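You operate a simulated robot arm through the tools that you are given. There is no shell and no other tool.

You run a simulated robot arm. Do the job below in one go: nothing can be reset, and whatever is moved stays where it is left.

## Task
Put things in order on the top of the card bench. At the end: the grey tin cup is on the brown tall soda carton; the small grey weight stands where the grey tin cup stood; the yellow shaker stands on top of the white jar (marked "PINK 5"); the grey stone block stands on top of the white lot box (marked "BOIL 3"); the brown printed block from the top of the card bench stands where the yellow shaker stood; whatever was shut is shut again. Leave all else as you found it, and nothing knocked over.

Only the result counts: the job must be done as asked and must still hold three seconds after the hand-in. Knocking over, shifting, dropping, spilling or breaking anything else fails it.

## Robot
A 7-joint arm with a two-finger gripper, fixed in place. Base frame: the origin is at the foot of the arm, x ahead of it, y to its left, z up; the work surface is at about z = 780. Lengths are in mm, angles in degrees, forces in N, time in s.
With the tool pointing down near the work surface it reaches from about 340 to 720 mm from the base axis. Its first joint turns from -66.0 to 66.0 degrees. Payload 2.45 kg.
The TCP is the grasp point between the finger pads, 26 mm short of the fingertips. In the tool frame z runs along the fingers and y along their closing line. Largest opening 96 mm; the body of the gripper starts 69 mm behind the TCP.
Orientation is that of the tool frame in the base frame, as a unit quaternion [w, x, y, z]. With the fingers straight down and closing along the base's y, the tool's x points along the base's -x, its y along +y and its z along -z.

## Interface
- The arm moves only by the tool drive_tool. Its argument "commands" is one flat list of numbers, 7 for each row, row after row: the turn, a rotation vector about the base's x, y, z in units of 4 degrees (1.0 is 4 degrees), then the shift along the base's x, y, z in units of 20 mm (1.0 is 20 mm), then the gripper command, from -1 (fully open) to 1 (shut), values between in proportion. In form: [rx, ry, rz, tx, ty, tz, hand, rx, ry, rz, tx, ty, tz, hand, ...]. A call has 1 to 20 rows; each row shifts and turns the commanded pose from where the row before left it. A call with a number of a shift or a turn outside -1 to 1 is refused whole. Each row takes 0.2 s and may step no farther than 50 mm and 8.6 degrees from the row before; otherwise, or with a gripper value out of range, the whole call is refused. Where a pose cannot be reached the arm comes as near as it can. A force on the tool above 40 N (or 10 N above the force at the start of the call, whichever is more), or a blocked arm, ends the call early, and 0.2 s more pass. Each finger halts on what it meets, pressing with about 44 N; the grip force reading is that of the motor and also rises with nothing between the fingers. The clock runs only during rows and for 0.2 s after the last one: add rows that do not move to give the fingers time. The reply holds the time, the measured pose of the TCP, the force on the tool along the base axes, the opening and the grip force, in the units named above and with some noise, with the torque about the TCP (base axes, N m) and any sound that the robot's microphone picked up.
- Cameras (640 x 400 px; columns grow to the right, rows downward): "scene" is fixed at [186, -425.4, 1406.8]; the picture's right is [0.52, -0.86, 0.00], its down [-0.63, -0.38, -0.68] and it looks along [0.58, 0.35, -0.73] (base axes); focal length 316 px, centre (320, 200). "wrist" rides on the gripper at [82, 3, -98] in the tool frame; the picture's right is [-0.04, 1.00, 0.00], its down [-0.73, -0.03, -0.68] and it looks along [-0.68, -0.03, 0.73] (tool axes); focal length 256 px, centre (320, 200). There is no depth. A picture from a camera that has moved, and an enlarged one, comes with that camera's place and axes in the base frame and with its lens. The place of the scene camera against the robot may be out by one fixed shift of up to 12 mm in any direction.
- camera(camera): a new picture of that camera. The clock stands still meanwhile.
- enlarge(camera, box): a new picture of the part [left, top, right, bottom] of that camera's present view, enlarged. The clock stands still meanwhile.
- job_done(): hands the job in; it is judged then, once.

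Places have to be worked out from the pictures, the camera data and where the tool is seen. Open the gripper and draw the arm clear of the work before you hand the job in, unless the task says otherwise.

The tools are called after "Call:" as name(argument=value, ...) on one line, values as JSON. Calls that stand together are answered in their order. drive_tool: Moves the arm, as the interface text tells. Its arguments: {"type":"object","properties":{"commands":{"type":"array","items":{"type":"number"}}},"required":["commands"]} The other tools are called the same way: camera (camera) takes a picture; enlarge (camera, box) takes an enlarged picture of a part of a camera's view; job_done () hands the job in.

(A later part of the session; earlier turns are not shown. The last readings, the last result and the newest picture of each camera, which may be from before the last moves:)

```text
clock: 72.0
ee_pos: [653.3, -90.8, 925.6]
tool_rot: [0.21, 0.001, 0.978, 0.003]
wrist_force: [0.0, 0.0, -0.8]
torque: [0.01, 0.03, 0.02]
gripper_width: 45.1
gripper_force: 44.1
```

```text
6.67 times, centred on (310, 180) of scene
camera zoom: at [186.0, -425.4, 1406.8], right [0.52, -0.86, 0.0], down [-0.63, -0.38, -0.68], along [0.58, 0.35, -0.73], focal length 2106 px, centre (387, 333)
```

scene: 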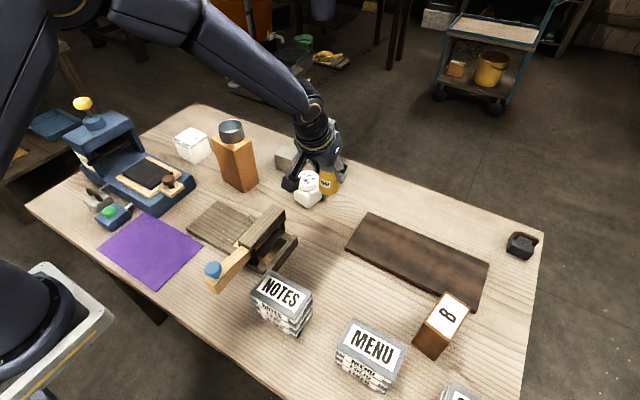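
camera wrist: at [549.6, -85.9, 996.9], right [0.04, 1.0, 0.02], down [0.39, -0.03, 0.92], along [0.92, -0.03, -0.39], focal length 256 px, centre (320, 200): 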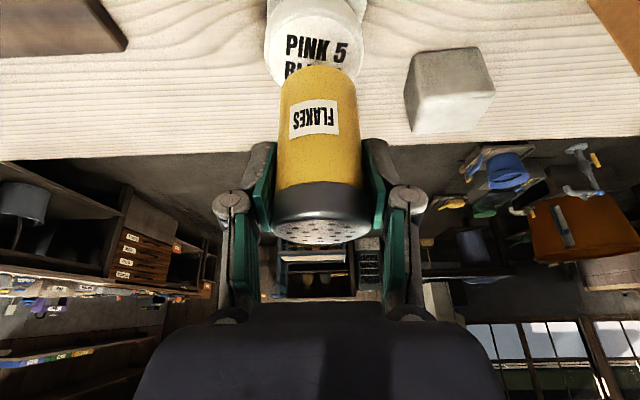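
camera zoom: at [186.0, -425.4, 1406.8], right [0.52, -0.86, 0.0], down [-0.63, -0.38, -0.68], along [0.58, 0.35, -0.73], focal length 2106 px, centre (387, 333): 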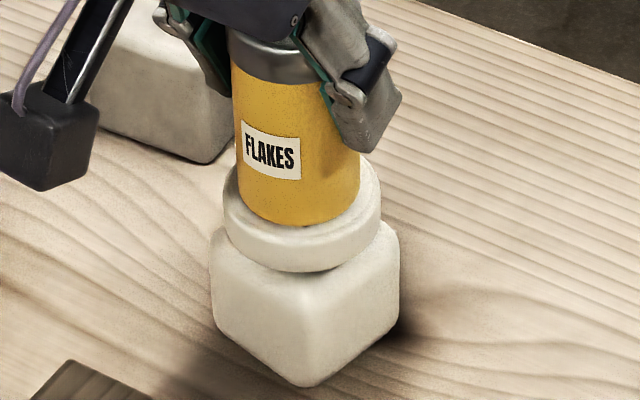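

Now about 5 mm above the lid and ~3 mm too near; I shift +2.5 mm in x and lower until light contact.

Call:
drive_tool(commands=[0, 0, 0, 0.12, 0.02, 0, 0.3, 0, 0, 0, 0, 0, -0.12, 0.3, 0, 0, 0, 0, 0, -0.1, 0.3, 0, 0, 0, 0, 0, 0, 0.3])

Call:
enlarge(camera="wrist", box=[240, 0, 400, 100])

Call:
enlarge(camera="scene", box=[280, 150, 340, 210])

```text
clock: 73.0
ee_pos: [655.2, -90.6, 922.6]
tool_rot: [0.211, 0.001, 0.977, 0.002]
wrist_force: [-0.5, -2.0, 8.0]
torque: [-0.05, 0.01, 0.02]
gripper_width: 44.8
gripper_force: 43.5
```

```text
4.00 times, centred on (320, 50) of wrist
camera zoom: at [540.4, -87.6, 977.2], right [0.04, 1.0, 0.02], down [0.39, -0.03, 0.92], along [0.92, -0.03, -0.39], focal length 1024 px, centre (320, 800)
```

zoom: 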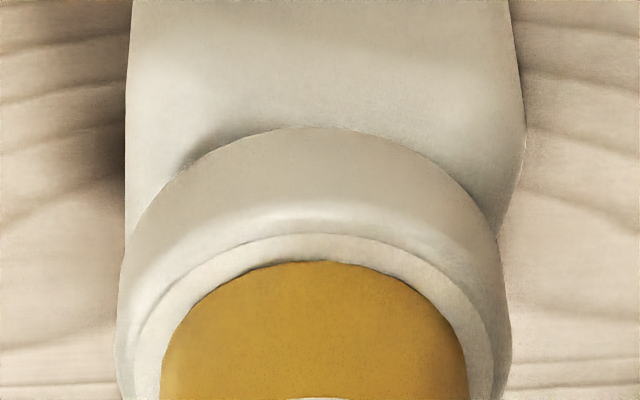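

```text
6.67 times, centred on (310, 180) of scene
camera zoom: at [185.8, -425.4, 1406.9], right [0.52, -0.86, 0.0], down [-0.63, -0.38, -0.68], along [0.58, 0.35, -0.73], focal length 2106 px, centre (387, 333)
```

zoom: 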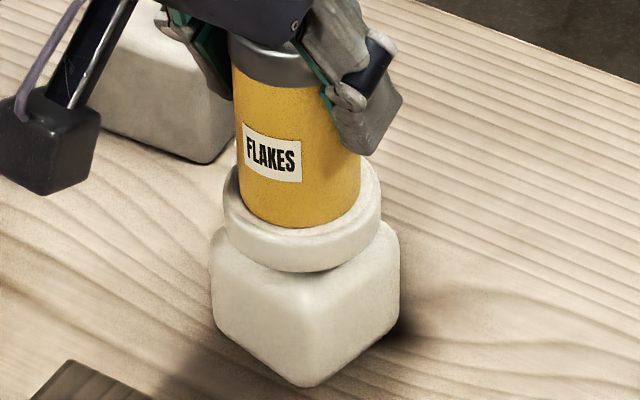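

Centred and in light contact. I release and rise.

Call:
drive_tool(commands=[0, 0, 0, 0, 0, 0.04, 0.3, 0, 0, 0, 0, 0, 0, 0.0, 0, 0, 0, 0, 0, 0, -0.35, 0, 0, 0, 0, 0, 0, -0.35, 0, 0, 0, 0, 0, 0, -0.35, 0, 0, 0, 0, 0, 0.4, -0.35, 0, 0, 0, 0, 0, 0.8, -0.35, 0, 0, 0, 0, 0, 0.8, -0.35, 0, 0, 0, 0, 0, 1, -0.35, 0, 0, 0, 0, 0, 1, -0.5, 0, 0, 0, 0, 0, 0, -0.5])

Call:
camera(camera="wrist")

Call:
camera(camera="scene")

```text
clock: 75.3
ee_pos: [654.9, -89.9, 1004.3]
tool_rot: [0.21, 0.002, 0.978, 0.002]
wrist_force: [-0.6, 0.0, 0.2]
torque: [0.0, -0.01, 0.0]
gripper_width: 72.1
gripper_force: 0.0
```

```text
taken
camera wrist: at [539.5, -87.9, 1059.9], right [0.04, 1.0, 0.02], down [0.39, -0.03, 0.92], along [0.92, -0.03, -0.39], focal length 256 px, centre (320, 200)
```

wrist: 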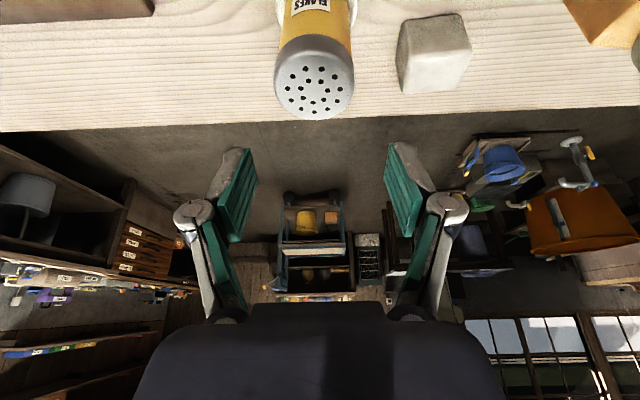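

```text
taken
```

scene: 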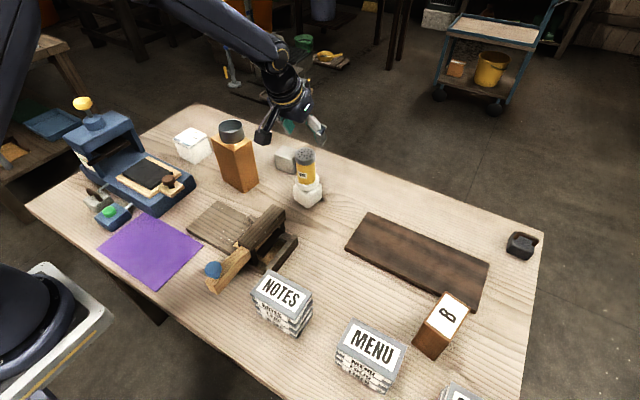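

Shaker stands on the jar. Next the stone block: I zoom on it in this view and in the scene.

Call:
enlarge(camera="wrist", box=[370, 0, 530, 100])

Call:
enlarge(camera="scene", box=[250, 130, 330, 190])

Call:
enlarge(camera="scene", box=[160, 110, 260, 180])

```text
4.00 times, centred on (450, 50) of wrist
camera zoom: at [539.5, -87.9, 1059.9], right [0.04, 1.0, 0.02], down [0.39, -0.03, 0.92], along [0.92, -0.03, -0.39], focal length 1024 px, centre (-200, 800)
```

zoom: 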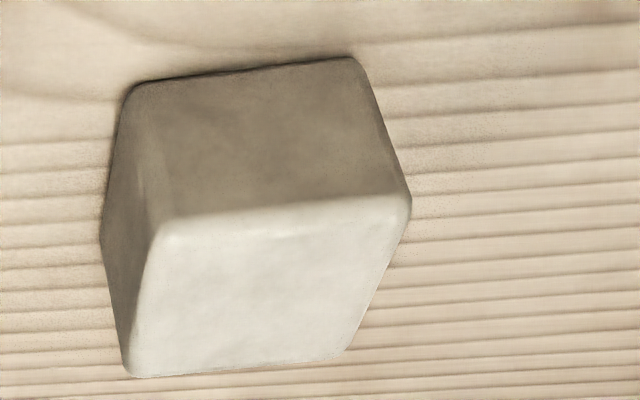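

```text
6.67 times, centred on (290, 160) of scene
camera zoom: at [186.0, -425.4, 1406.8], right [0.52, -0.86, 0.0], down [-0.63, -0.38, -0.68], along [0.58, 0.35, -0.73], focal length 2106 px, centre (520, 467)
```

zoom: 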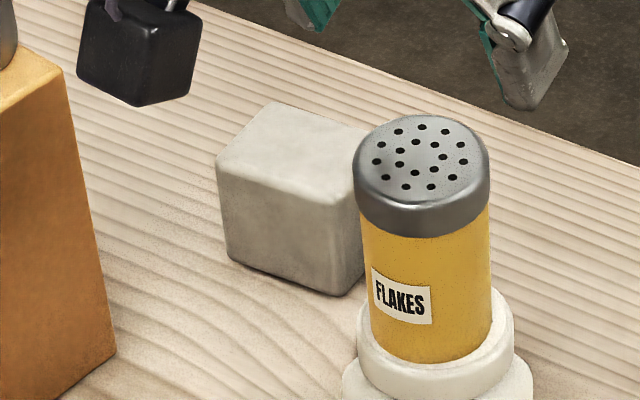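

```text
5.71 times, centred on (210, 145) of scene
camera zoom: at [186.0, -425.4, 1406.8], right [0.52, -0.86, 0.0], down [-0.63, -0.38, -0.68], along [0.58, 0.35, -0.73], focal length 1805 px, centre (949, 514)
```

zoom: 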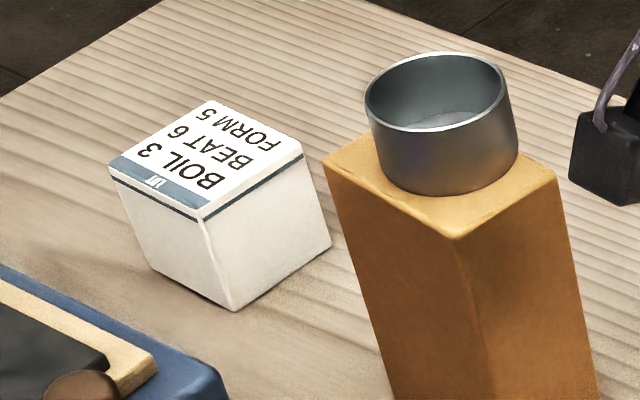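

Stone: about 57 (y) × 48 (x) × 52 mm, centred near (742, 29.5), turned about +6°. Lot box: about 65 mm cube around (641, 312). I move above the stone with yaw +6°, fingers open.

Call:
drive_tool(commands=[0, 0, 0.25, 0.726, 0.995, 0, -0.6, 0, 0, 0.25, 0.726, 0.995, 0, -0.6, 0, 0, 0.25, 0.726, 0.995, 0, -0.6, 0, 0, 0.25, 0.726, 0.995, 0, -0.6, 0, 0, 0.25, 0.726, 0.995, 0, -0.6, 0, 0, 0.25, 0.726, 0.995, 0, -0.6, 0, 0, 0, 0, 0, -0.5, -0.6, 0, 0, 0, 0, 0, -0.7, -0.6, 0, 0, 0, 0, 0, -0.7, -0.6, 0, 0, 0, 0, 0, 0, -0.6])

Call:
camera(camera="wrist")

Call:
camera(camera="scene")

```text
clock: 77.5
ee_pos: [743.0, 29.3, 963.1]
tool_rot: [0.21, -0.05, 0.976, 0.014]
wrist_force: [-1.1, 0.5, -0.6]
torque: [-0.05, 0.03, 0.03]
gripper_width: 76.8
gripper_force: 0.0
```

```text
taken
camera wrist: at [627.3, 19.8, 1019.3], right [-0.07, 1.0, 0.02], down [0.39, 0.01, 0.92], along [0.92, 0.07, -0.39], focal length 256 px, centre (320, 200)
```

wrist: 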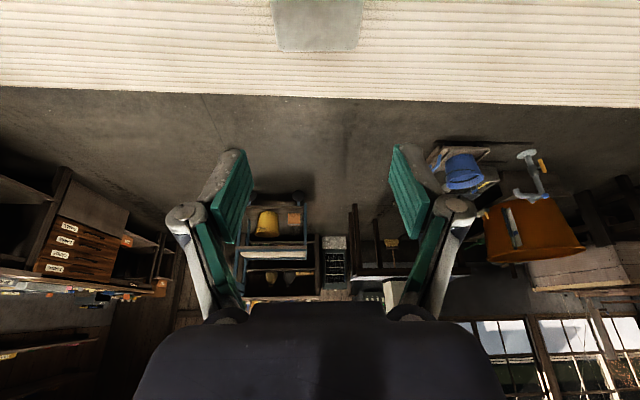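

```text
taken
```

scene: 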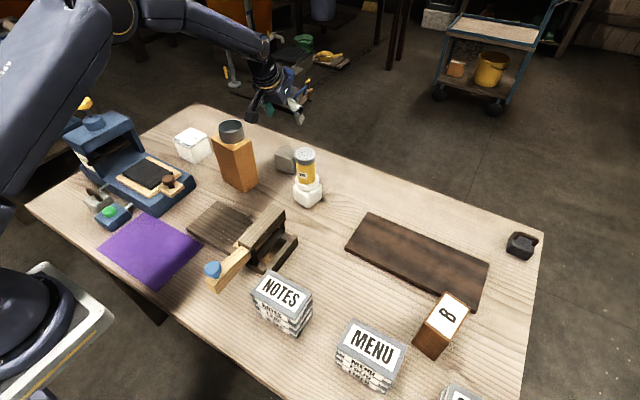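

Aligned: stone between the fingers. I descend to about z=850 and look.

Call:
drive_tool(commands=[0, 0, 0, 0, 0, -0.8, -0.6, 0, 0, 0, 0, 0, -0.8, -0.6, 0, 0, 0, 0, 0, -0.8, -0.6, 0, 0, 0, 0, 0, -0.8, -0.6, 0, 0, 0, 0, 0, -0.8, -0.6, 0, 0, 0, 0, 0, -0.8, -0.6, 0, 0, 0, 0, 0, -0.7, -0.6, 0, 0, 0, 0, 0, 0, -0.6])

Call:
camera(camera="wrist")

Call:
enlarge(camera="scene", box=[210, 90, 350, 210])

```text
clock: 79.3
ee_pos: [741.3, 30.3, 855.5]
tool_rot: [0.21, -0.05, 0.976, 0.013]
wrist_force: [0.2, -0.4, 0.4]
torque: [0.01, 0.02, -0.02]
gripper_width: 76.9
gripper_force: 0.1
```

```text
taken
camera wrist: at [626.9, 20.5, 910.7], right [-0.07, 1.0, 0.02], down [0.39, 0.01, 0.92], along [0.92, 0.07, -0.39], focal length 256 px, centre (320, 200)
```

wrist: 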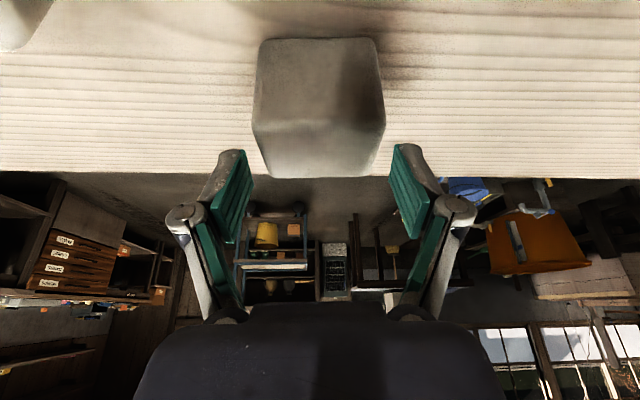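

```text
3.33 times, centred on (280, 150) of scene
camera zoom: at [186.0, -425.4, 1406.8], right [0.52, -0.86, 0.0], down [-0.63, -0.38, -0.68], along [0.58, 0.35, -0.73], focal length 1053 px, centre (453, 367)
```

zoom: 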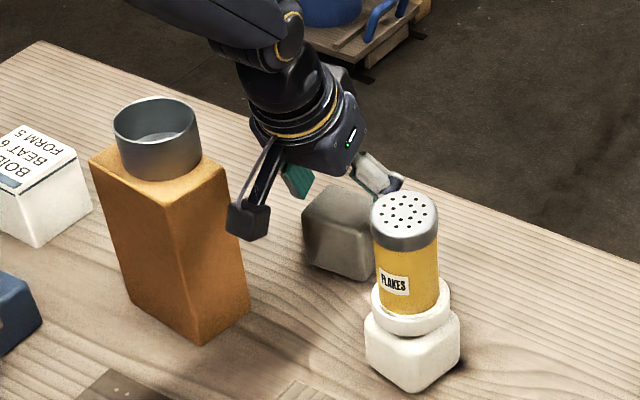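

Clear on all sides. Descending the last 42 mm.

Call:
drive_tool(commands=[0, 0, 0, 0, 0, -0.6, -0.6, 0, 0, 0, 0, 0, -0.6, -0.6, 0, 0, 0, 0, 0, -0.5, -0.6, 0, 0, 0, 0, 0, -0.4, -0.6, 0, 0, 0, 0, 0, 0, -0.6])

Call:
camera(camera="wrist")

```text
clock: 80.5
ee_pos: [743.5, 29.6, 812.9]
tool_rot: [0.21, -0.05, 0.976, 0.014]
wrist_force: [-0.5, -0.5, 0.0]
torque: [-0.01, 0.03, -0.02]
gripper_width: 76.8
gripper_force: 0.2
```

```text
taken
camera wrist: at [628.0, 19.8, 868.3], right [-0.07, 1.0, 0.02], down [0.39, 0.01, 0.92], along [0.92, 0.07, -0.39], focal length 256 px, centre (320, 200)
```

wrist: 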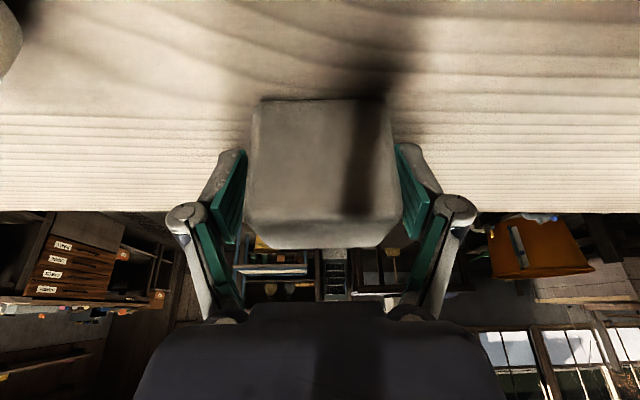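

The stone is between the pads. Closing.

Call:
drive_tool(commands=[0, 0, 0, 0, 0, 0, 0.1, 0, 0, 0, 0, 0, 0, 0.1, 0, 0, 0, 0, 0, 0, 0.1, 0, 0, 0, 0, 0, 0, 0.1])

Call:
enlarge(camera="wrist", box=[200, 70, 440, 270])

```text
clock: 81.5
ee_pos: [742.4, 29.1, 812.9]
tool_rot: [0.21, -0.05, 0.976, 0.013]
wrist_force: [-1.2, 1.6, 2.4]
torque: [0.32, 0.2, -0.06]
gripper_width: 61.8
gripper_force: 44.0
```

```text
2.00 times, centred on (320, 170) of wrist
camera zoom: at [628.0, 20.1, 868.6], right [-0.07, 1.0, 0.02], down [0.39, 0.01, 0.92], along [0.92, 0.07, -0.39], focal length 512 px, centre (320, 260)
```

zoom: 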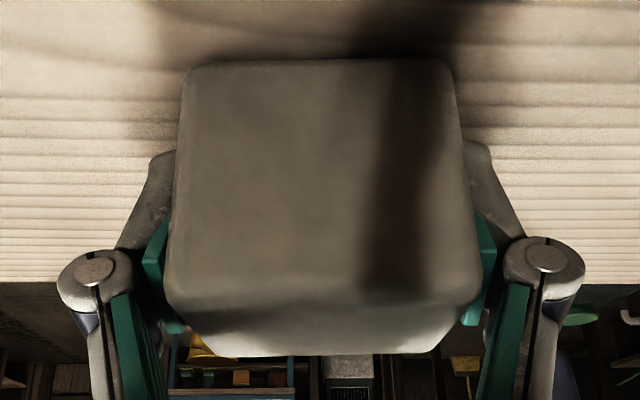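

Stone gripped. I lift straight up.

Call:
drive_tool(commands=[0, 0, 0, 0, 0, 0.3, 0.1, 0, 0, 0, 0, 0, 0.6, 0.1, 0, 0, 0, 0, 0, 0.9, 0.1, 0, 0, 0, 0, 0, 0.9, 0.1, 0, 0, 0, 0, 0, 0.9, 0.1, 0, 0, 0, 0, 0, 0.9, 0.1, 0, 0, 0, 0, 0, 0.9, 0.1, 0, 0, 0, 0, 0, 0.9, 0.1, 0, 0, 0, 0, 0, 0.9, 0.1, 0, 0, 0, 0, 0, 0.9, 0.1, 0, 0, 0, 0, 0, 0.9, 0.1, 0, 0, 0, 0, 0, 0, 0.1])

Call:
camera(camera="wrist")

Call:
camera(camera="scene")

```text
clock: 84.2
ee_pos: [743.6, 26.6, 992.7]
tool_rot: [0.21, -0.05, 0.976, 0.013]
wrist_force: [0.6, 0.1, -5.1]
torque: [0.01, -0.02, -0.01]
gripper_width: 61.6
gripper_force: 43.6
```

```text
taken
camera wrist: at [628.0, 17.1, 1049.1], right [-0.07, 1.0, 0.02], down [0.39, 0.01, 0.92], along [0.92, 0.07, -0.39], focal length 256 px, centre (320, 200)
```

wrist: 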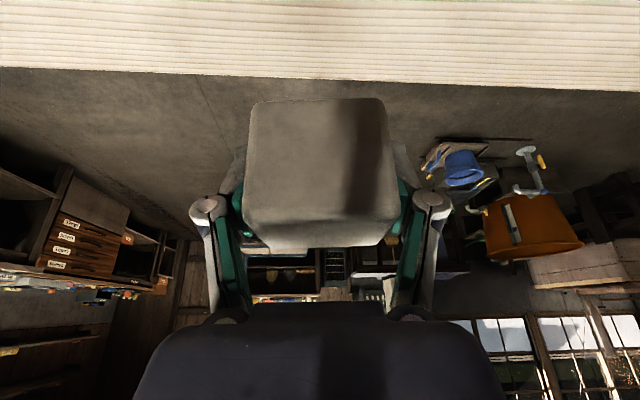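

```text
taken
```

scene: 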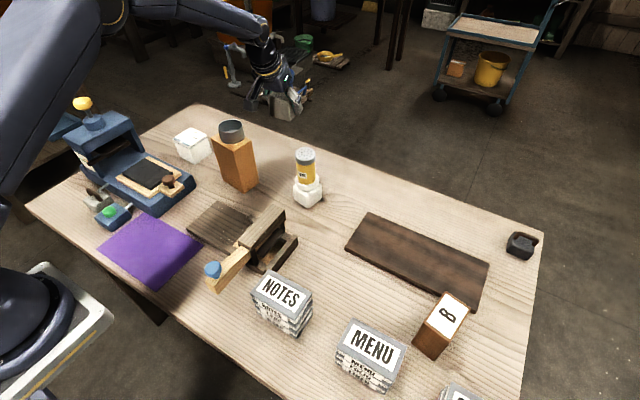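

Held well (~0.5 kg). I carry it past the cup at z≈1015 toward the lot box, stopping at y≈235 to look.

Call:
drive_tool(commands=[0, 0, -0.136, -0.357, 0.946, 0.4, 0.1, 0, 0, -0.136, -0.357, 0.946, 0.4, 0.1, 0, 0, -0.136, -0.357, 0.946, 0.3, 0.1, 0, 0, -0.136, -0.357, 0.946, 0, 0.1, 0, 0, -0.136, -0.357, 0.946, 0, 0.1, 0, 0, -0.136, -0.357, 0.946, 0, 0.1, 0, 0, -0.136, -0.357, 0.946, 0, 0.1, 0, 0, -0.136, -0.357, 0.946, 0, 0.1, 0, 0, -0.136, -0.357, 0.946, 0, 0.1, 0, 0, -0.136, -0.357, 0.946, 0, 0.1, 0, 0, -0.136, -0.357, 0.946, 0, 0.1, 0, 0, 0, 0, 0, 0, 0.1])

Call:
camera(camera="wrist")

Call:
camera(camera="scene")

Call:
enlarge(camera="wrist", box=[360, 0, 560, 125])

```text
clock: 86.8
ee_pos: [666.1, 234.4, 1013.4]
tool_rot: [0.21, 0.001, 0.978, 0.003]
wrist_force: [-0.6, -0.6, -5.1]
torque: [0.02, 0.0, 0.0]
gripper_width: 61.7
gripper_force: 43.7
```

```text
taken
camera wrist: at [550.3, 237.4, 1069.0], right [0.04, 1.0, 0.02], down [0.39, -0.03, 0.92], along [0.92, -0.03, -0.39], focal length 256 px, centre (320, 200)
```

wrist: 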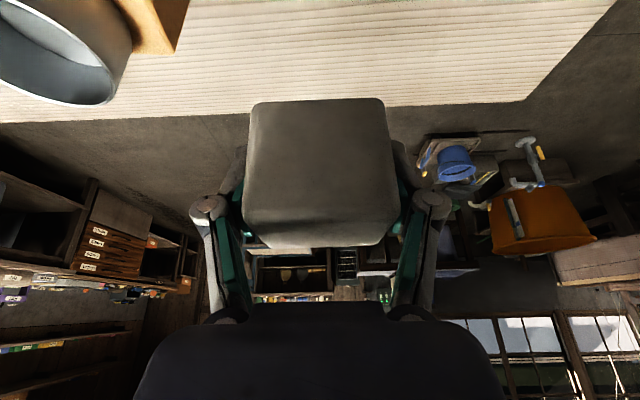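

```text
taken
```

scene: 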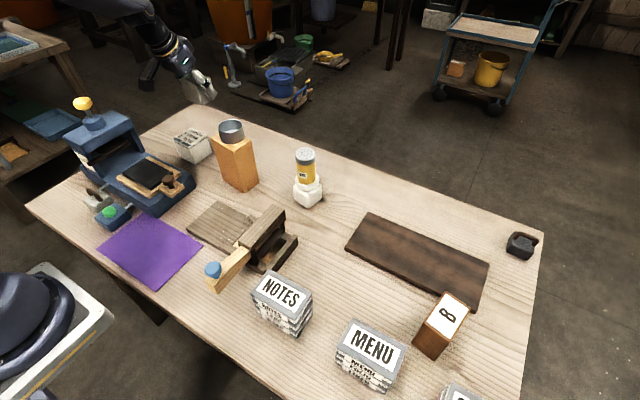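

```text
3.20 times, centred on (460, 62) of wrist
camera zoom: at [550.3, 237.4, 1069.0], right [0.04, 1.0, 0.02], down [0.39, -0.03, 0.92], along [0.92, -0.03, -0.39], focal length 819 px, centre (-128, 640)
```

zoom: 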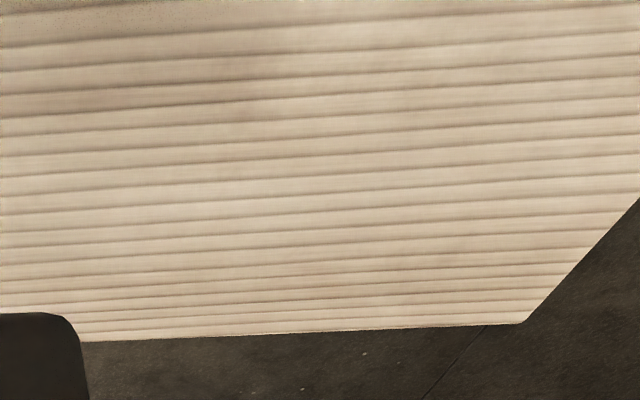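

The lot box lies behind the camera's view; I back up in x by about 110 mm to see it.

Call:
drive_tool(commands=[0, 0, 0, -0.9, 0, 0, 0.1, 0, 0, 0, -0.9, 0, 0, 0.1, 0, 0, 0, -0.9, 0, 0, 0.1, 0, 0, 0, -0.9, 0, 0, 0.1, 0, 0, 0, -0.9, 0, 0, 0.1, 0, 0, 0, -0.9, 0, 0, 0.1, 0, 0, 0, 0, 0, 0, 0.1])

Call:
camera(camera="wrist")

Call:
enlarge(camera="wrist", box=[360, 0, 560, 125])

```text
clock: 88.3
ee_pos: [556.5, 236.4, 1013.6]
tool_rot: [0.211, 0.0, 0.978, 0.002]
wrist_force: [0.3, 0.0, -4.3]
torque: [-0.02, 0.01, 0.01]
gripper_width: 61.6
gripper_force: 44.2
```

```text
taken
camera wrist: at [441.8, 238.5, 1069.5], right [0.04, 1.0, 0.02], down [0.39, -0.03, 0.92], along [0.92, -0.02, -0.39], focal length 256 px, centre (320, 200)
```

wrist: 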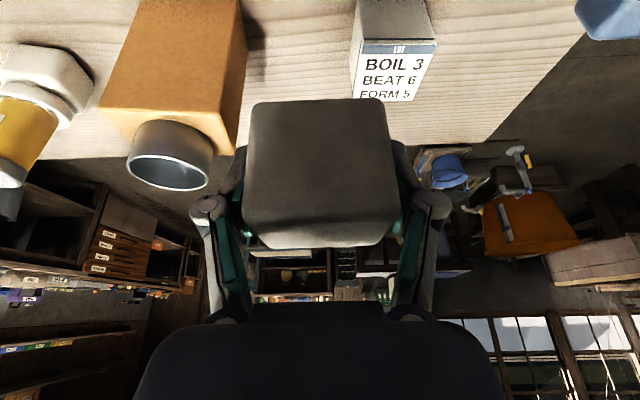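

```text
3.20 times, centred on (460, 62) of wrist
camera zoom: at [441.8, 238.5, 1069.5], right [0.04, 1.0, 0.02], down [0.39, -0.03, 0.92], along [0.92, -0.02, -0.39], focal length 819 px, centre (-128, 640)
```

zoom: 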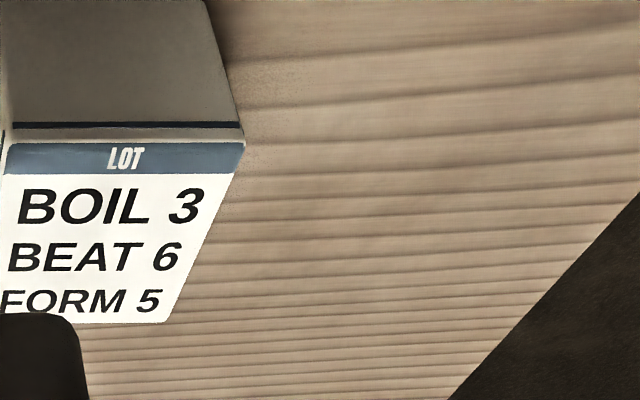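

The lot box's top centre is about (642, 311), top z≈845. I move the stone over it and lower to z≈925.

Call:
drive_tool(commands=[0, 0, 0, 0.845, 0.746, 0, 0.1, 0, 0, 0, 0.845, 0.746, 0, 0.1, 0, 0, 0, 0.845, 0.746, 0, 0.1, 0, 0, 0, 0.845, 0.746, 0, 0.1, 0, 0, 0, 0.845, 0.746, 0, 0.1, 0, 0, 0, 0, 0, -0.9, 0.1, 0, 0, 0, 0, 0, -0.9, 0.1, 0, 0, 0, 0, 0, -0.9, 0.1, 0, 0, 0, 0, 0, -0.9, 0.1, 0, 0, 0, 0, 0, -0.8, 0.1, 0, 0, 0, 0, 0, 0, 0.1])

Call:
camera(camera="wrist")

Call:
enlarge(camera="scene", box=[150, 80, 250, 180])

```text
clock: 90.8
ee_pos: [639.3, 312.5, 924.6]
tool_rot: [0.21, 0.001, 0.978, 0.002]
wrist_force: [0.6, 0.8, -4.4]
torque: [0.0, 0.0, 0.03]
gripper_width: 61.5
gripper_force: 43.7
```

```text
taken
camera wrist: at [523.3, 314.8, 980.3], right [0.04, 1.0, 0.02], down [0.39, -0.03, 0.92], along [0.92, -0.02, -0.39], focal length 256 px, centre (320, 200)
```

wrist: 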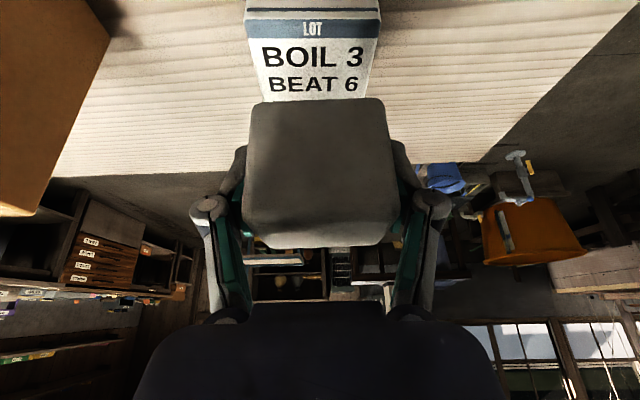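

```text
4.00 times, centred on (200, 130) of scene
camera zoom: at [186.1, -425.3, 1406.9], right [0.52, -0.86, 0.0], down [-0.63, -0.38, -0.68], along [0.58, 0.35, -0.73], focal length 1264 px, centre (800, 480)
```

zoom: 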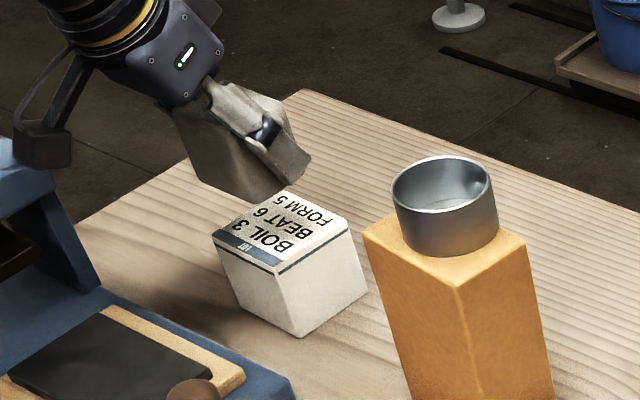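

Alignment is good; I shift −1.5 mm in y and lower to about z=886.

Call:
drive_tool(commands=[0, 0, 0, 0.02, -0.07, -0.5, 0.1, 0, 0, 0, 0, 0, -0.5, 0.1, 0, 0, 0, 0, 0, -0.5, 0.1, 0, 0, 0, 0, 0, -0.4, 0.1, 0, 0, 0, 0, 0, 0, 0.1])

Call:
camera(camera="wrist")

Call:
enlarge(camera="scene", box=[160, 100, 240, 180])

```text
clock: 92.0
ee_pos: [642.7, 310.1, 887.9]
tool_rot: [0.209, 0.0, 0.978, 0.003]
wrist_force: [0.1, 0.1, -4.1]
torque: [-0.01, -0.01, -0.02]
gripper_width: 61.7
gripper_force: 43.9
```

```text
taken
camera wrist: at [526.3, 312.7, 943.9], right [0.04, 1.0, 0.02], down [0.39, -0.03, 0.92], along [0.92, -0.02, -0.39], focal length 256 px, centre (320, 200)
```

wrist: 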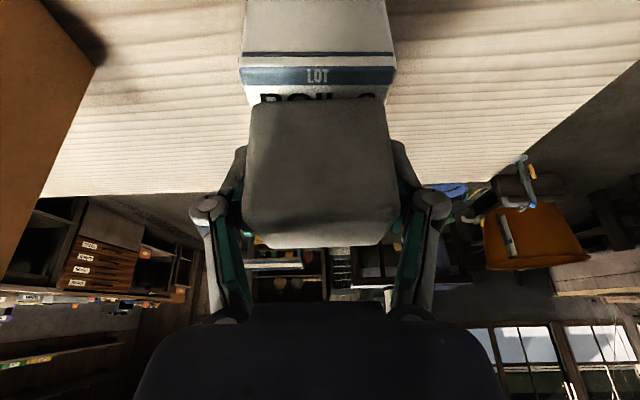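

```text
5.00 times, centred on (200, 140) of scene
camera zoom: at [186.1, -425.3, 1406.9], right [0.52, -0.86, 0.0], down [-0.63, -0.38, -0.68], along [0.58, 0.35, -0.73], focal length 1580 px, centre (920, 500)
```

zoom: 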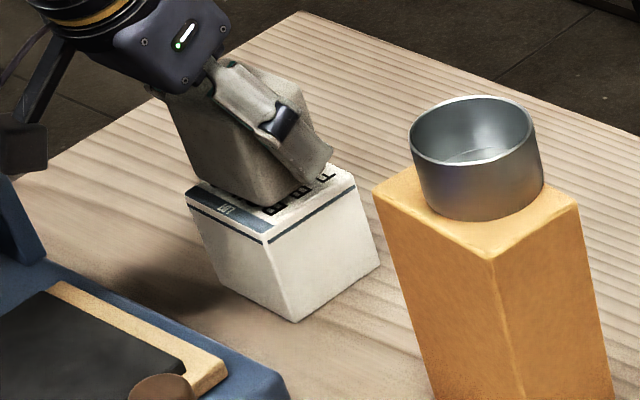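

Stone is a few mm above the box, aligned in y and ~2 mm far in x. I shift −2 mm and lower to contact slowly.

Call:
drive_tool(commands=[0, 0, 0, -0.1, 0, -0.15, 0.1, 0, 0, 0, 0, 0, -0.15, 0.1, 0, 0, 0, 0, 0, -0.1, 0.1, 0, 0, 0, 0, 0, 0, 0.1])

Call:
enlarge(camera="scene", box=[170, 110, 230, 170])

Call:
enlarge(camera="wrist", box=[220, 20, 420, 145])

```text
clock: 93.0
ee_pos: [640.3, 308.9, 883.0]
tool_rot: [0.213, 0.001, 0.977, 0.004]
wrist_force: [-6.9, -4.8, 23.0]
torque: [-0.16, 0.69, -0.1]
gripper_width: 61.9
gripper_force: 43.4
```

```text
6.67 times, centred on (200, 140) of scene
camera zoom: at [185.4, -425.7, 1406.8], right [0.52, -0.86, 0.0], down [-0.63, -0.38, -0.68], along [0.58, 0.35, -0.73], focal length 2106 px, centre (1120, 600)
```

zoom: 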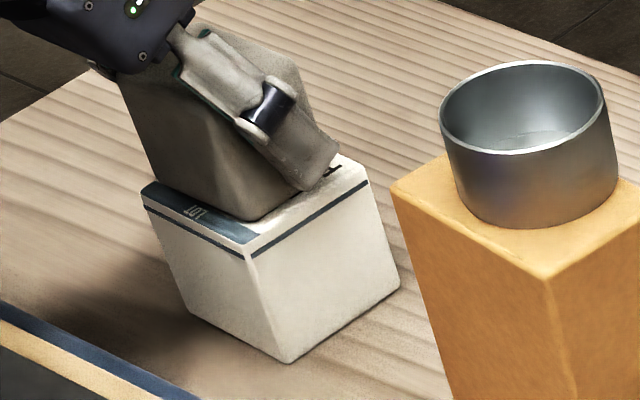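

```text
3.20 times, centred on (320, 82) of wrist
camera zoom: at [524.6, 312.7, 937.9], right [0.04, 1.0, 0.02], down [0.39, -0.04, 0.92], along [0.92, -0.02, -0.39], focal length 819 px, centre (320, 576)
```

zoom: 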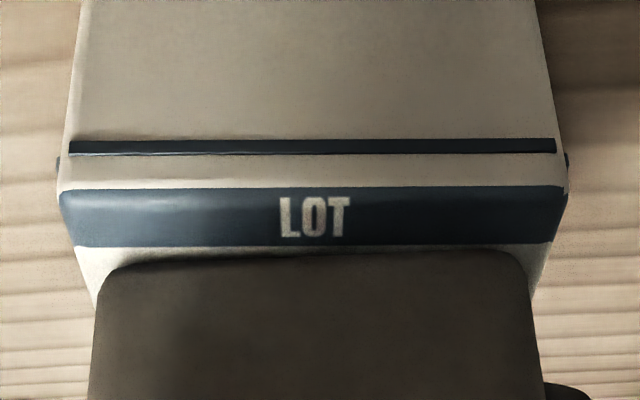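

The stone rests on the box with margins about even on all sides. I unload and release.

Call:
drive_tool(commands=[0, 0, 0, 0, 0, 0.12, 0.1, 0, 0, 0, 0, 0, 0, 0.1, 0, 0, 0, 0, 0, 0, -0.35, 0, 0, 0, 0, 0, 0, -0.6, 0, 0, 0, 0, 0, 0, -0.6])

Call:
enlarge(camera="scene", box=[170, 110, 230, 170])

Call:
camera(camera="wrist")

```text
clock: 94.2
ee_pos: [639.0, 310.3, 882.2]
tool_rot: [0.21, 0.0, 0.978, 0.002]
wrist_force: [0.3, 0.2, -0.3]
torque: [0.03, 0.01, -0.03]
gripper_width: 76.8
gripper_force: 0.1
```

```text
6.67 times, centred on (200, 140) of scene
camera zoom: at [186.0, -425.4, 1406.8], right [0.52, -0.86, 0.0], down [-0.63, -0.38, -0.68], along [0.58, 0.35, -0.73], focal length 2106 px, centre (1120, 600)
```

zoom: 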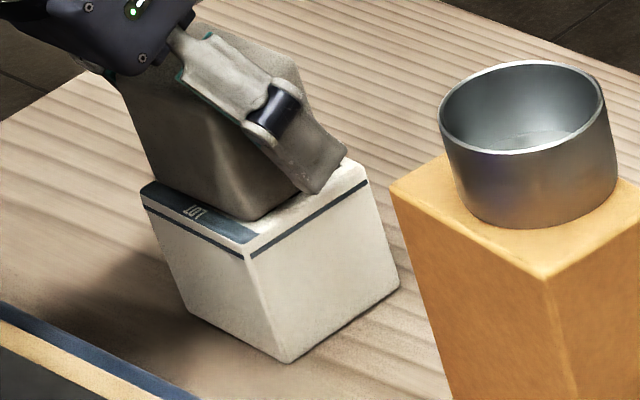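

```text
taken
camera wrist: at [524.3, 312.4, 937.5], right [0.04, 1.0, 0.02], down [0.39, -0.03, 0.92], along [0.92, -0.02, -0.39], focal length 256 px, centre (320, 200)
```

wrist: 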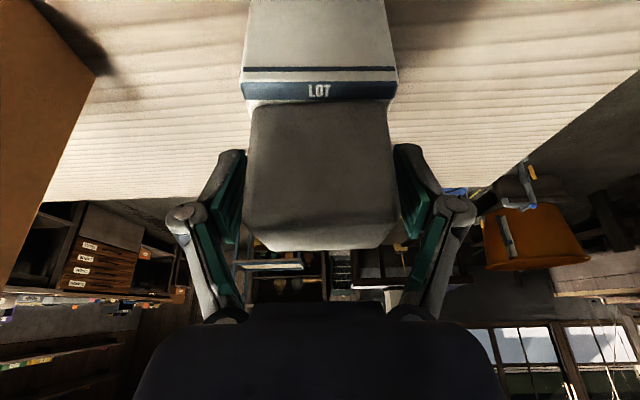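

Stone stands on the lot box. I rise straight up and head back toward the right side, staying high.

Call:
drive_tool(commands=[0, 0, 0, 0, 0, 0.5, -0.6, 0, 0, 0, 0, 0, 0.9, -0.6, 0, 0, 0, 0, 0, 0.9, -0.6, 0, 0, 0, 0, 0, 0.9, -0.6, 0, 0, 0, 0, 0, 0.9, -0.6, 0, 0, 0, 0, 0, 0.9, -0.6, 0, 0, 0, 0, 0, 0.9, -0.6, 0, 0, 0, -0.9, 0, 0.5, -0.6, 0, 0, 0, -0.9, -0.5, 0.3, -0.6, 0, 0, 0, -0.9, -0.9, 0, -0.6, 0, 0, 0, -0.9, -0.95, 0, -0.6, 0, 0, 0, -0.9, -0.95, 0, -0.6, 0, 0, 0, -0.9, -0.95, 0, -0.6, 0, 0, 0, -0.5, -0.95, 0, -0.6, 0, 0, 0, 0, -0.95, 0, -0.6, 0, 0, 0, 0, -0.95, 0, -0.6, 0, 0, 0, 0, -0.95, 0, -0.6, 0, 0, 0, 0, -0.95, 0, -0.6, 0, 0, 0, 0, 0, 0, -0.6])

Call:
camera(camera="scene")

```text
clock: 98.2
ee_pos: [520.6, 127.8, 1016.2]
tool_rot: [0.21, 0.0, 0.978, 0.003]
wrist_force: [0.3, 0.8, 0.7]
torque: [0.01, 0.0, 0.0]
gripper_width: 76.8
gripper_force: 0.1
```

```text
taken
```

scene: 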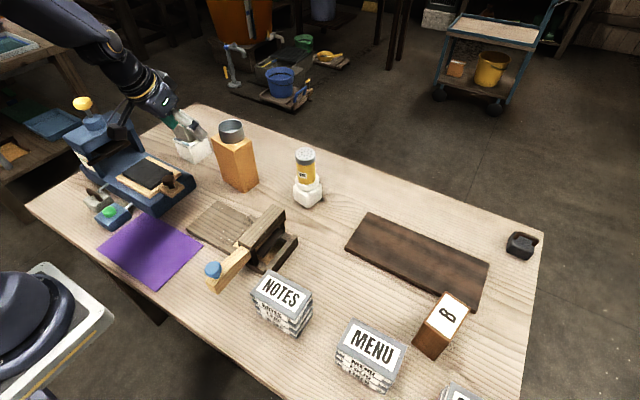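

I continue toward the B block, levelling the tool on the way.

Call:
drive_tool(commands=[0, 0, 0, 0, -1, 0, -1, 0, 0, 0, 0, -1, 0, -1, 0, 0, 0, 0, -1, 0, -1, 0, 0, 0, 0, -1, 0, -1, 0, 0, 0, 0, -1, 0, -1, 0, 0, 0, 0, -1, 0, -1, 0, 1, 0, -0.2, -1, 0, -1, 0, 1, 0, -0.2, -1, 0, -1, 0, 1, 0, -0.2, -1, 0, -1, 0, 1, 0, -0.2, -1, 0, -1, 0, 1, 0, -0.2, -1, 0, -1, 0, 1, 0, -0.2, -1, 0, -1, 0, 0, 0, -0.3, -1, 0, -1, 0, 0, 0, -0.3, -1, 0, -1, 0, 0, 0, -0.3, -1, 0, -1, 0, 0, 0, -0.3, -1, 0, -1, 0, 0, 0, -0.3, -1, 0, -1, 0, 0, 0, -0.3, -1, 0, -1, 0, 0, 0, -0.3, -1, 0, -1, 0, 0, 0, 0, 0, 0, -1])

Call:
camera(camera="scene")

Call:
camera(camera="wrist")

```text
clock: 102.3
ee_pos: [454.5, -250.5, 1017.5]
tool_rot: [0.002, 0.002, 1.0, 0.003]
wrist_force: [0.4, -0.5, -0.5]
torque: [0.03, 0.01, 0.01]
gripper_width: 95.9
gripper_force: 0.1
```

```text
taken
```

scene: 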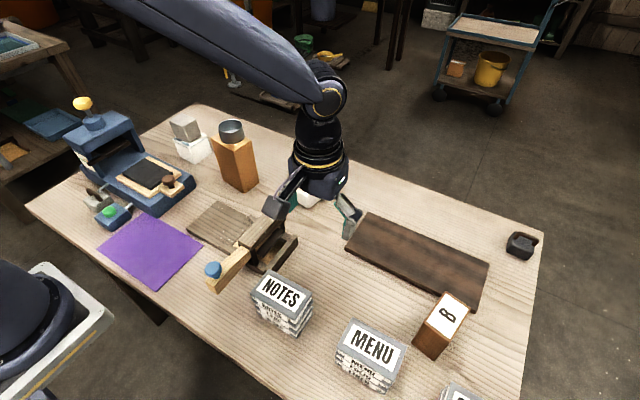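

```text
taken
camera wrist: at [372.7, -246.5, 1114.7], right [0.04, 1.0, 0.01], down [0.73, -0.03, 0.68], along [0.68, -0.02, -0.73], focal length 256 px, centre (320, 200)
```

wrist: 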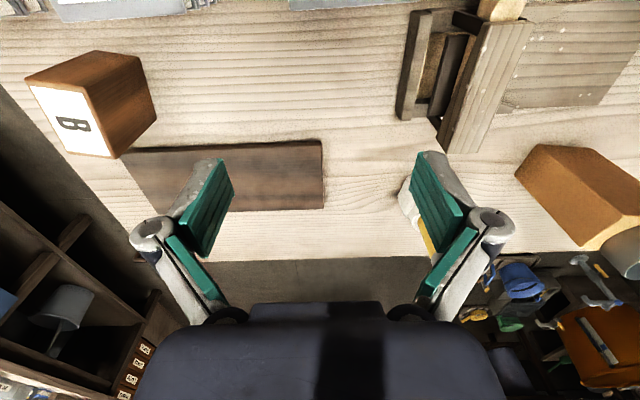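

The B block is about 66 × 48 mm, ~98 mm tall, near (474, −489), turned about −9.5°. I move for a closer, square-on view with yaw −9.5°.

Call:
drive_tool(commands=[0, 0, -0.216, -0.25, -0.975, -0.08, -1, 0, 0, -0.216, -0.25, -0.975, -0.08, -1, 0, 0, -0.216, -0.25, -0.975, -0.08, -1, 0, 0, -0.216, -0.25, -0.975, -0.08, -1, 0, 0, -0.216, -0.25, -0.975, -0.08, -1, 0, 0, -0.216, -0.25, -0.975, -0.08, -1, 0, 0, -0.216, -0.25, -0.975, -0.08, -1, 0, 0, -0.216, -0.25, -0.975, -0.08, -1, 0, 0, -0.216, -0.25, -0.975, -0.08, -1, 0, 0, -0.216, -0.25, -0.975, -0.08, -1, 0, 0, -0.216, -0.25, -0.975, -0.08, -1, 0, 0, 0, 0, 0, 0, -1])

Call:
camera(camera="wrist")

Call:
camera(camera="scene")

Call:
enlarge(camera="wrist", box=[200, 60, 420, 200])

```text
clock: 105.0
ee_pos: [401.0, -464.3, 999.9]
tool_rot: [0.002, 0.084, 0.996, 0.002]
wrist_force: [-0.5, -0.1, 0.1]
torque: [-0.04, 0.01, -0.03]
gripper_width: 95.9
gripper_force: 0.0
```

```text
taken
camera wrist: at [319.6, -448.8, 1098.1], right [0.21, 0.98, 0.01], down [0.72, -0.15, 0.68], along [0.67, -0.14, -0.73], focal length 256 px, centre (320, 200)
```

wrist: 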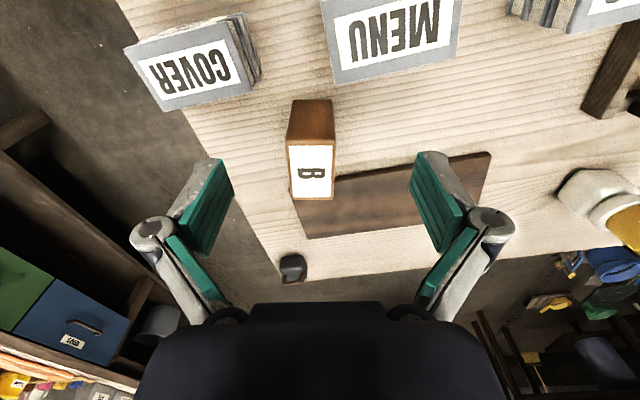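

```text
taken
```

scene: 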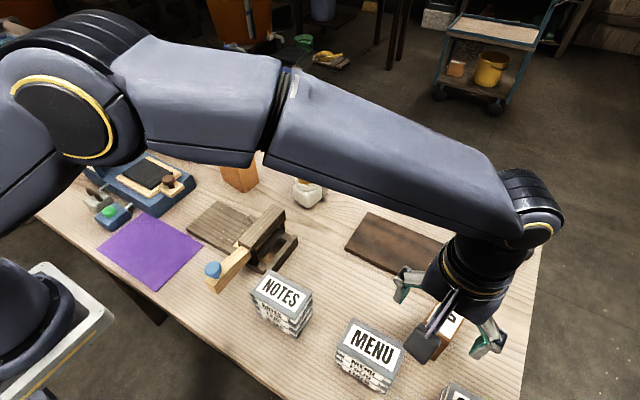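

```text
2.86 times, centred on (310, 130) of wrist
camera zoom: at [319.6, -448.8, 1098.1], right [0.21, 0.98, 0.01], down [0.72, -0.15, 0.68], along [0.67, -0.14, -0.73], focal length 731 px, centre (349, 400)
```

zoom: 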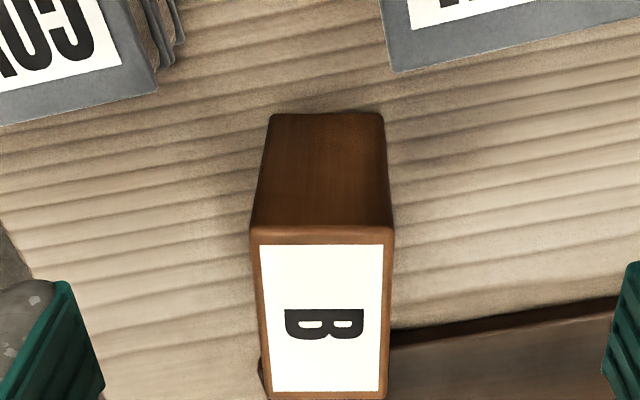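

Block: ~49 mm wide along its near edge, yaw ≈ −11°, top z≈878, centre near (478, −491). I move above it, trimming yaw.

Call:
drive_tool(commands=[0, 0, -0.1, 0.963, -0.334, 0, -0.67, 0, 0, -0.1, 0.963, -0.334, 0, -0.67, 0, 0, -0.1, 0.963, -0.334, -0.5, -0.67, 0, 0, -0.1, 0.963, -0.334, -0.9, -0.67, 0, 0, 0, 0, 0, -0.9, -0.67, 0, 0, 0, 0, 0, -0.5, -0.67, 0, 0, 0, 0, 0, 0, -0.67])

Call:
camera(camera="wrist")

Call:
enlarge(camera="scene", box=[370, 260, 530, 380])

```text
clock: 106.5
ee_pos: [478.0, -492.2, 944.5]
tool_rot: [0.002, 0.098, 0.995, 0.001]
wrist_force: [0.2, -0.3, 0.1]
torque: [0.0, -0.04, -0.01]
gripper_width: 80.0
gripper_force: 0.0
```

```text
taken
camera wrist: at [396.9, -473.6, 1042.1], right [0.23, 0.97, 0.01], down [0.71, -0.17, 0.68], along [0.66, -0.15, -0.73], focal length 256 px, centre (320, 200)
```

wrist: 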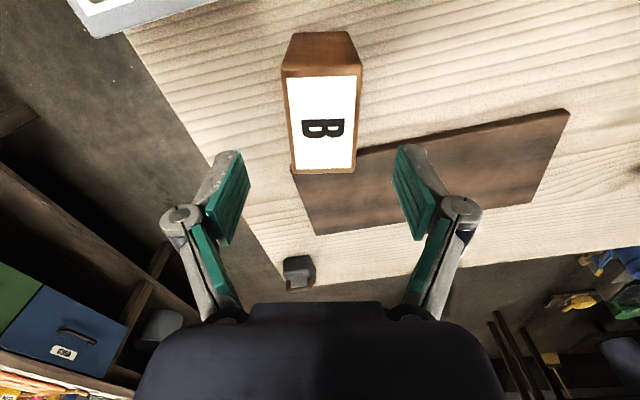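

```text
3.33 times, centred on (450, 320) of scene
camera zoom: at [186.0, -425.4, 1406.8], right [0.52, -0.86, 0.0], down [-0.63, -0.38, -0.68], along [0.58, 0.35, -0.73], focal length 1053 px, centre (-113, -200)
```

zoom: 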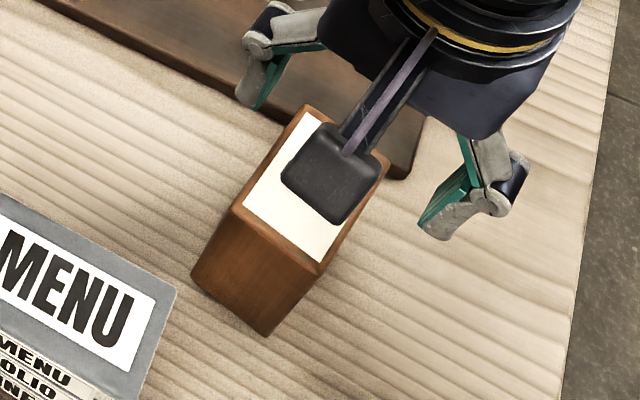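

The block's top centre is at about (480.6, −489.5), yaw −12°. I centre on it and descend to z≈842.

Call:
drive_tool(commands=[0, 0, -0.2, 0.13, 0.13, -0.2, -0.67, 0, 0, 0, 0, 0, -0.8, -0.67, 0, 0, 0, 0, 0, -0.8, -0.67, 0, 0, 0, 0, 0, -0.8, -0.67, 0, 0, 0, 0, 0, -0.8, -0.67, 0, 0, 0, 0, 0, -0.7, -0.67, 0, 0, 0, 0, 0, -0.6, -0.67, 0, 0, 0, 0, 0, -0.4, -0.67, 0, 0, 0, 0, 0, 0, -0.67])

Call:
camera(camera="wrist")

Call:
enlarge(camera="scene", box=[370, 260, 530, 380])

```text
clock: 108.5
ee_pos: [479.8, -487.6, 840.7]
tool_rot: [0.003, 0.105, 0.994, 0.002]
wrist_force: [-0.1, -0.7, 0.3]
torque: [-0.03, 0.01, 0.02]
gripper_width: 80.2
gripper_force: 0.0
```

```text
taken
camera wrist: at [400.6, -468.4, 938.3], right [0.25, 0.97, 0.01], down [0.71, -0.18, 0.68], along [0.66, -0.16, -0.73], focal length 256 px, centre (320, 200)
```

wrist: 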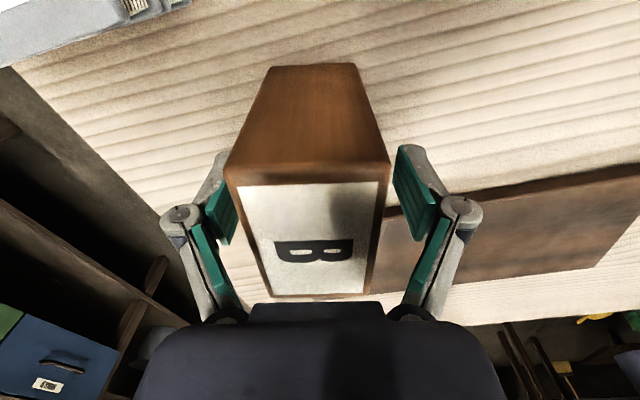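

```text
3.33 times, centred on (450, 320) of scene
camera zoom: at [186.0, -425.4, 1406.8], right [0.52, -0.86, 0.0], down [-0.63, -0.38, -0.68], along [0.58, 0.35, -0.73], focal length 1053 px, centre (-113, -200)
```

zoom: 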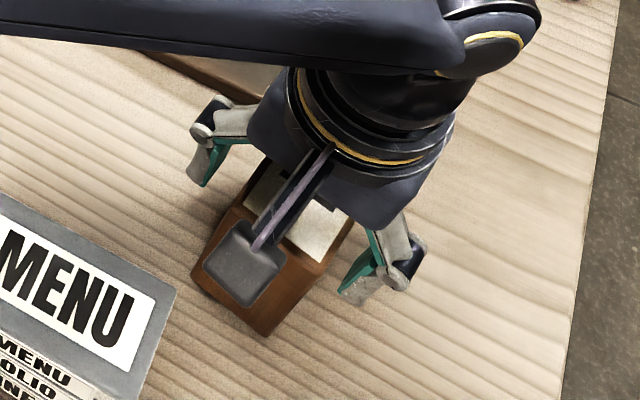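

The block sits ~4 mm to the −y side of the finger centre; I correct that, then close.

Call:
drive_tool(commands=[0, 0, -0.2, -0.03, -0.18, 0, -0.67, 0, 0, 0, 0, 0, 0, -0.67, 0, 0, 0, 0, 0, 0, -0.2, 0, 0, 0, 0, 0, 0, 0.1, 0, 0, 0, 0, 0, 0, 0.2, 0, 0, 0, 0, 0, 0, 0.2, 0, 0, 0, 0, 0, 0, 0.2])

Call:
camera(camera="wrist")

```text
clock: 110.2
ee_pos: [480.0, -491.9, 841.7]
tool_rot: [0.003, 0.112, 0.994, 0.002]
wrist_force: [-0.7, 0.7, 1.9]
torque: [0.05, 0.01, 0.04]
gripper_width: 49.4
gripper_force: 43.6
```

```text
taken
camera wrist: at [400.5, -470.8, 938.5], right [0.26, 0.97, 0.01], down [0.71, -0.19, 0.68], along [0.66, -0.17, -0.73], focal length 256 px, centre (320, 200)
```

wrist: 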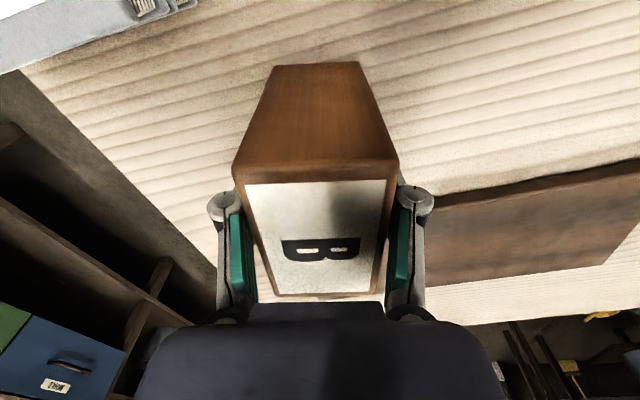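

Gripped at 49 mm. I lift and carry the block toward the shaker's old spot (477.5, −270.3).

Call:
drive_tool(commands=[0, 0, 0, 0, 0, 0.3, 0.2, 0, 0, 0, 0, 0, 0.5, 0.2, 0, 0, 0, 0, 0, 0.8, 0.2, 0, 0, 0, 0, 0, 0.9, 0.2, 0, 0, 0, 0, 0, 0.9, 0.2, 0, 0, 0, 0, 0, 0.9, 0.2, 0, 0, 0, 0, 0, 0.9, 0.2, 0, 0, 0, 0, 0.92, 0, 0.2, 0, 0, 0, 0, 0.92, 0, 0.2, 0, 0, 0, 0, 0.92, 0, 0.2, 0, 0, 0, 0, 0.92, 0, 0.2, 0, 0, 0, 0, 0.92, 0, 0.2, 0, 0, 0, 0, 0.92, 0, 0.2, 0, 0, 0, 0, 0.92, 0, 0.2, 0, 0, 0, 0, 0.92, 0, 0.2, 0, 0, 0, 0, 0.92, 0, 0.2, 0, 0, 0, 0, 0.92, 0, 0.2, 0, 0, 0, -0.1, 0.92, 0, 0.2, 0, 0, 0, 0, 0.92, 0, 0.2, 0, 0, 0, 0, 0, 0, 0.2])

Call:
camera(camera="wrist")

Call:
camera(camera="scene")

```text
clock: 114.3
ee_pos: [478.5, -271.5, 944.4]
tool_rot: [0.003, 0.111, 0.994, 0.003]
wrist_force: [0.3, 1.3, -1.1]
torque: [-0.02, 0.0, -0.04]
gripper_width: 49.2
gripper_force: 44.1
```

```text
taken
camera wrist: at [397.9, -250.6, 1041.5], right [0.26, 0.97, 0.01], down [0.7, -0.19, 0.68], along [0.66, -0.17, -0.73], focal length 256 px, centre (320, 200)
```

wrist: 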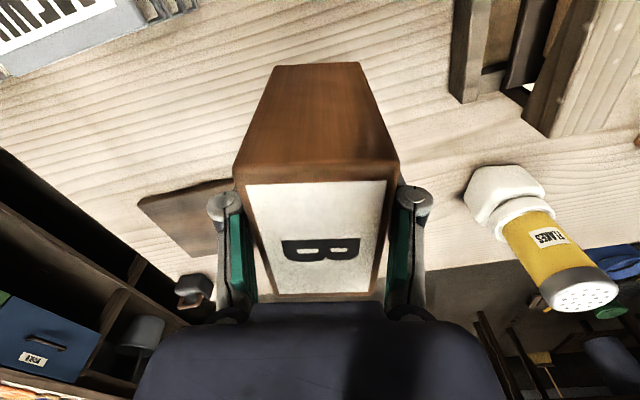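

```text
taken
```

scene: 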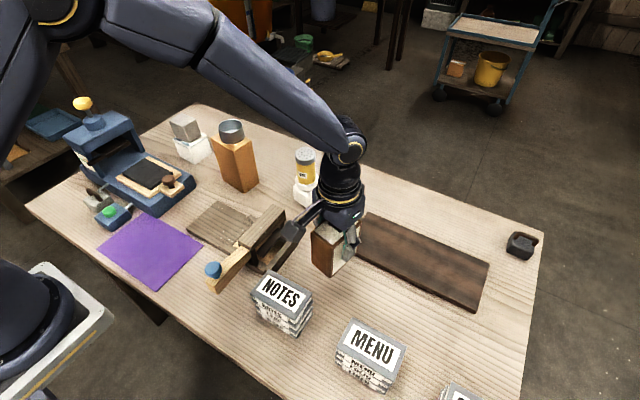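

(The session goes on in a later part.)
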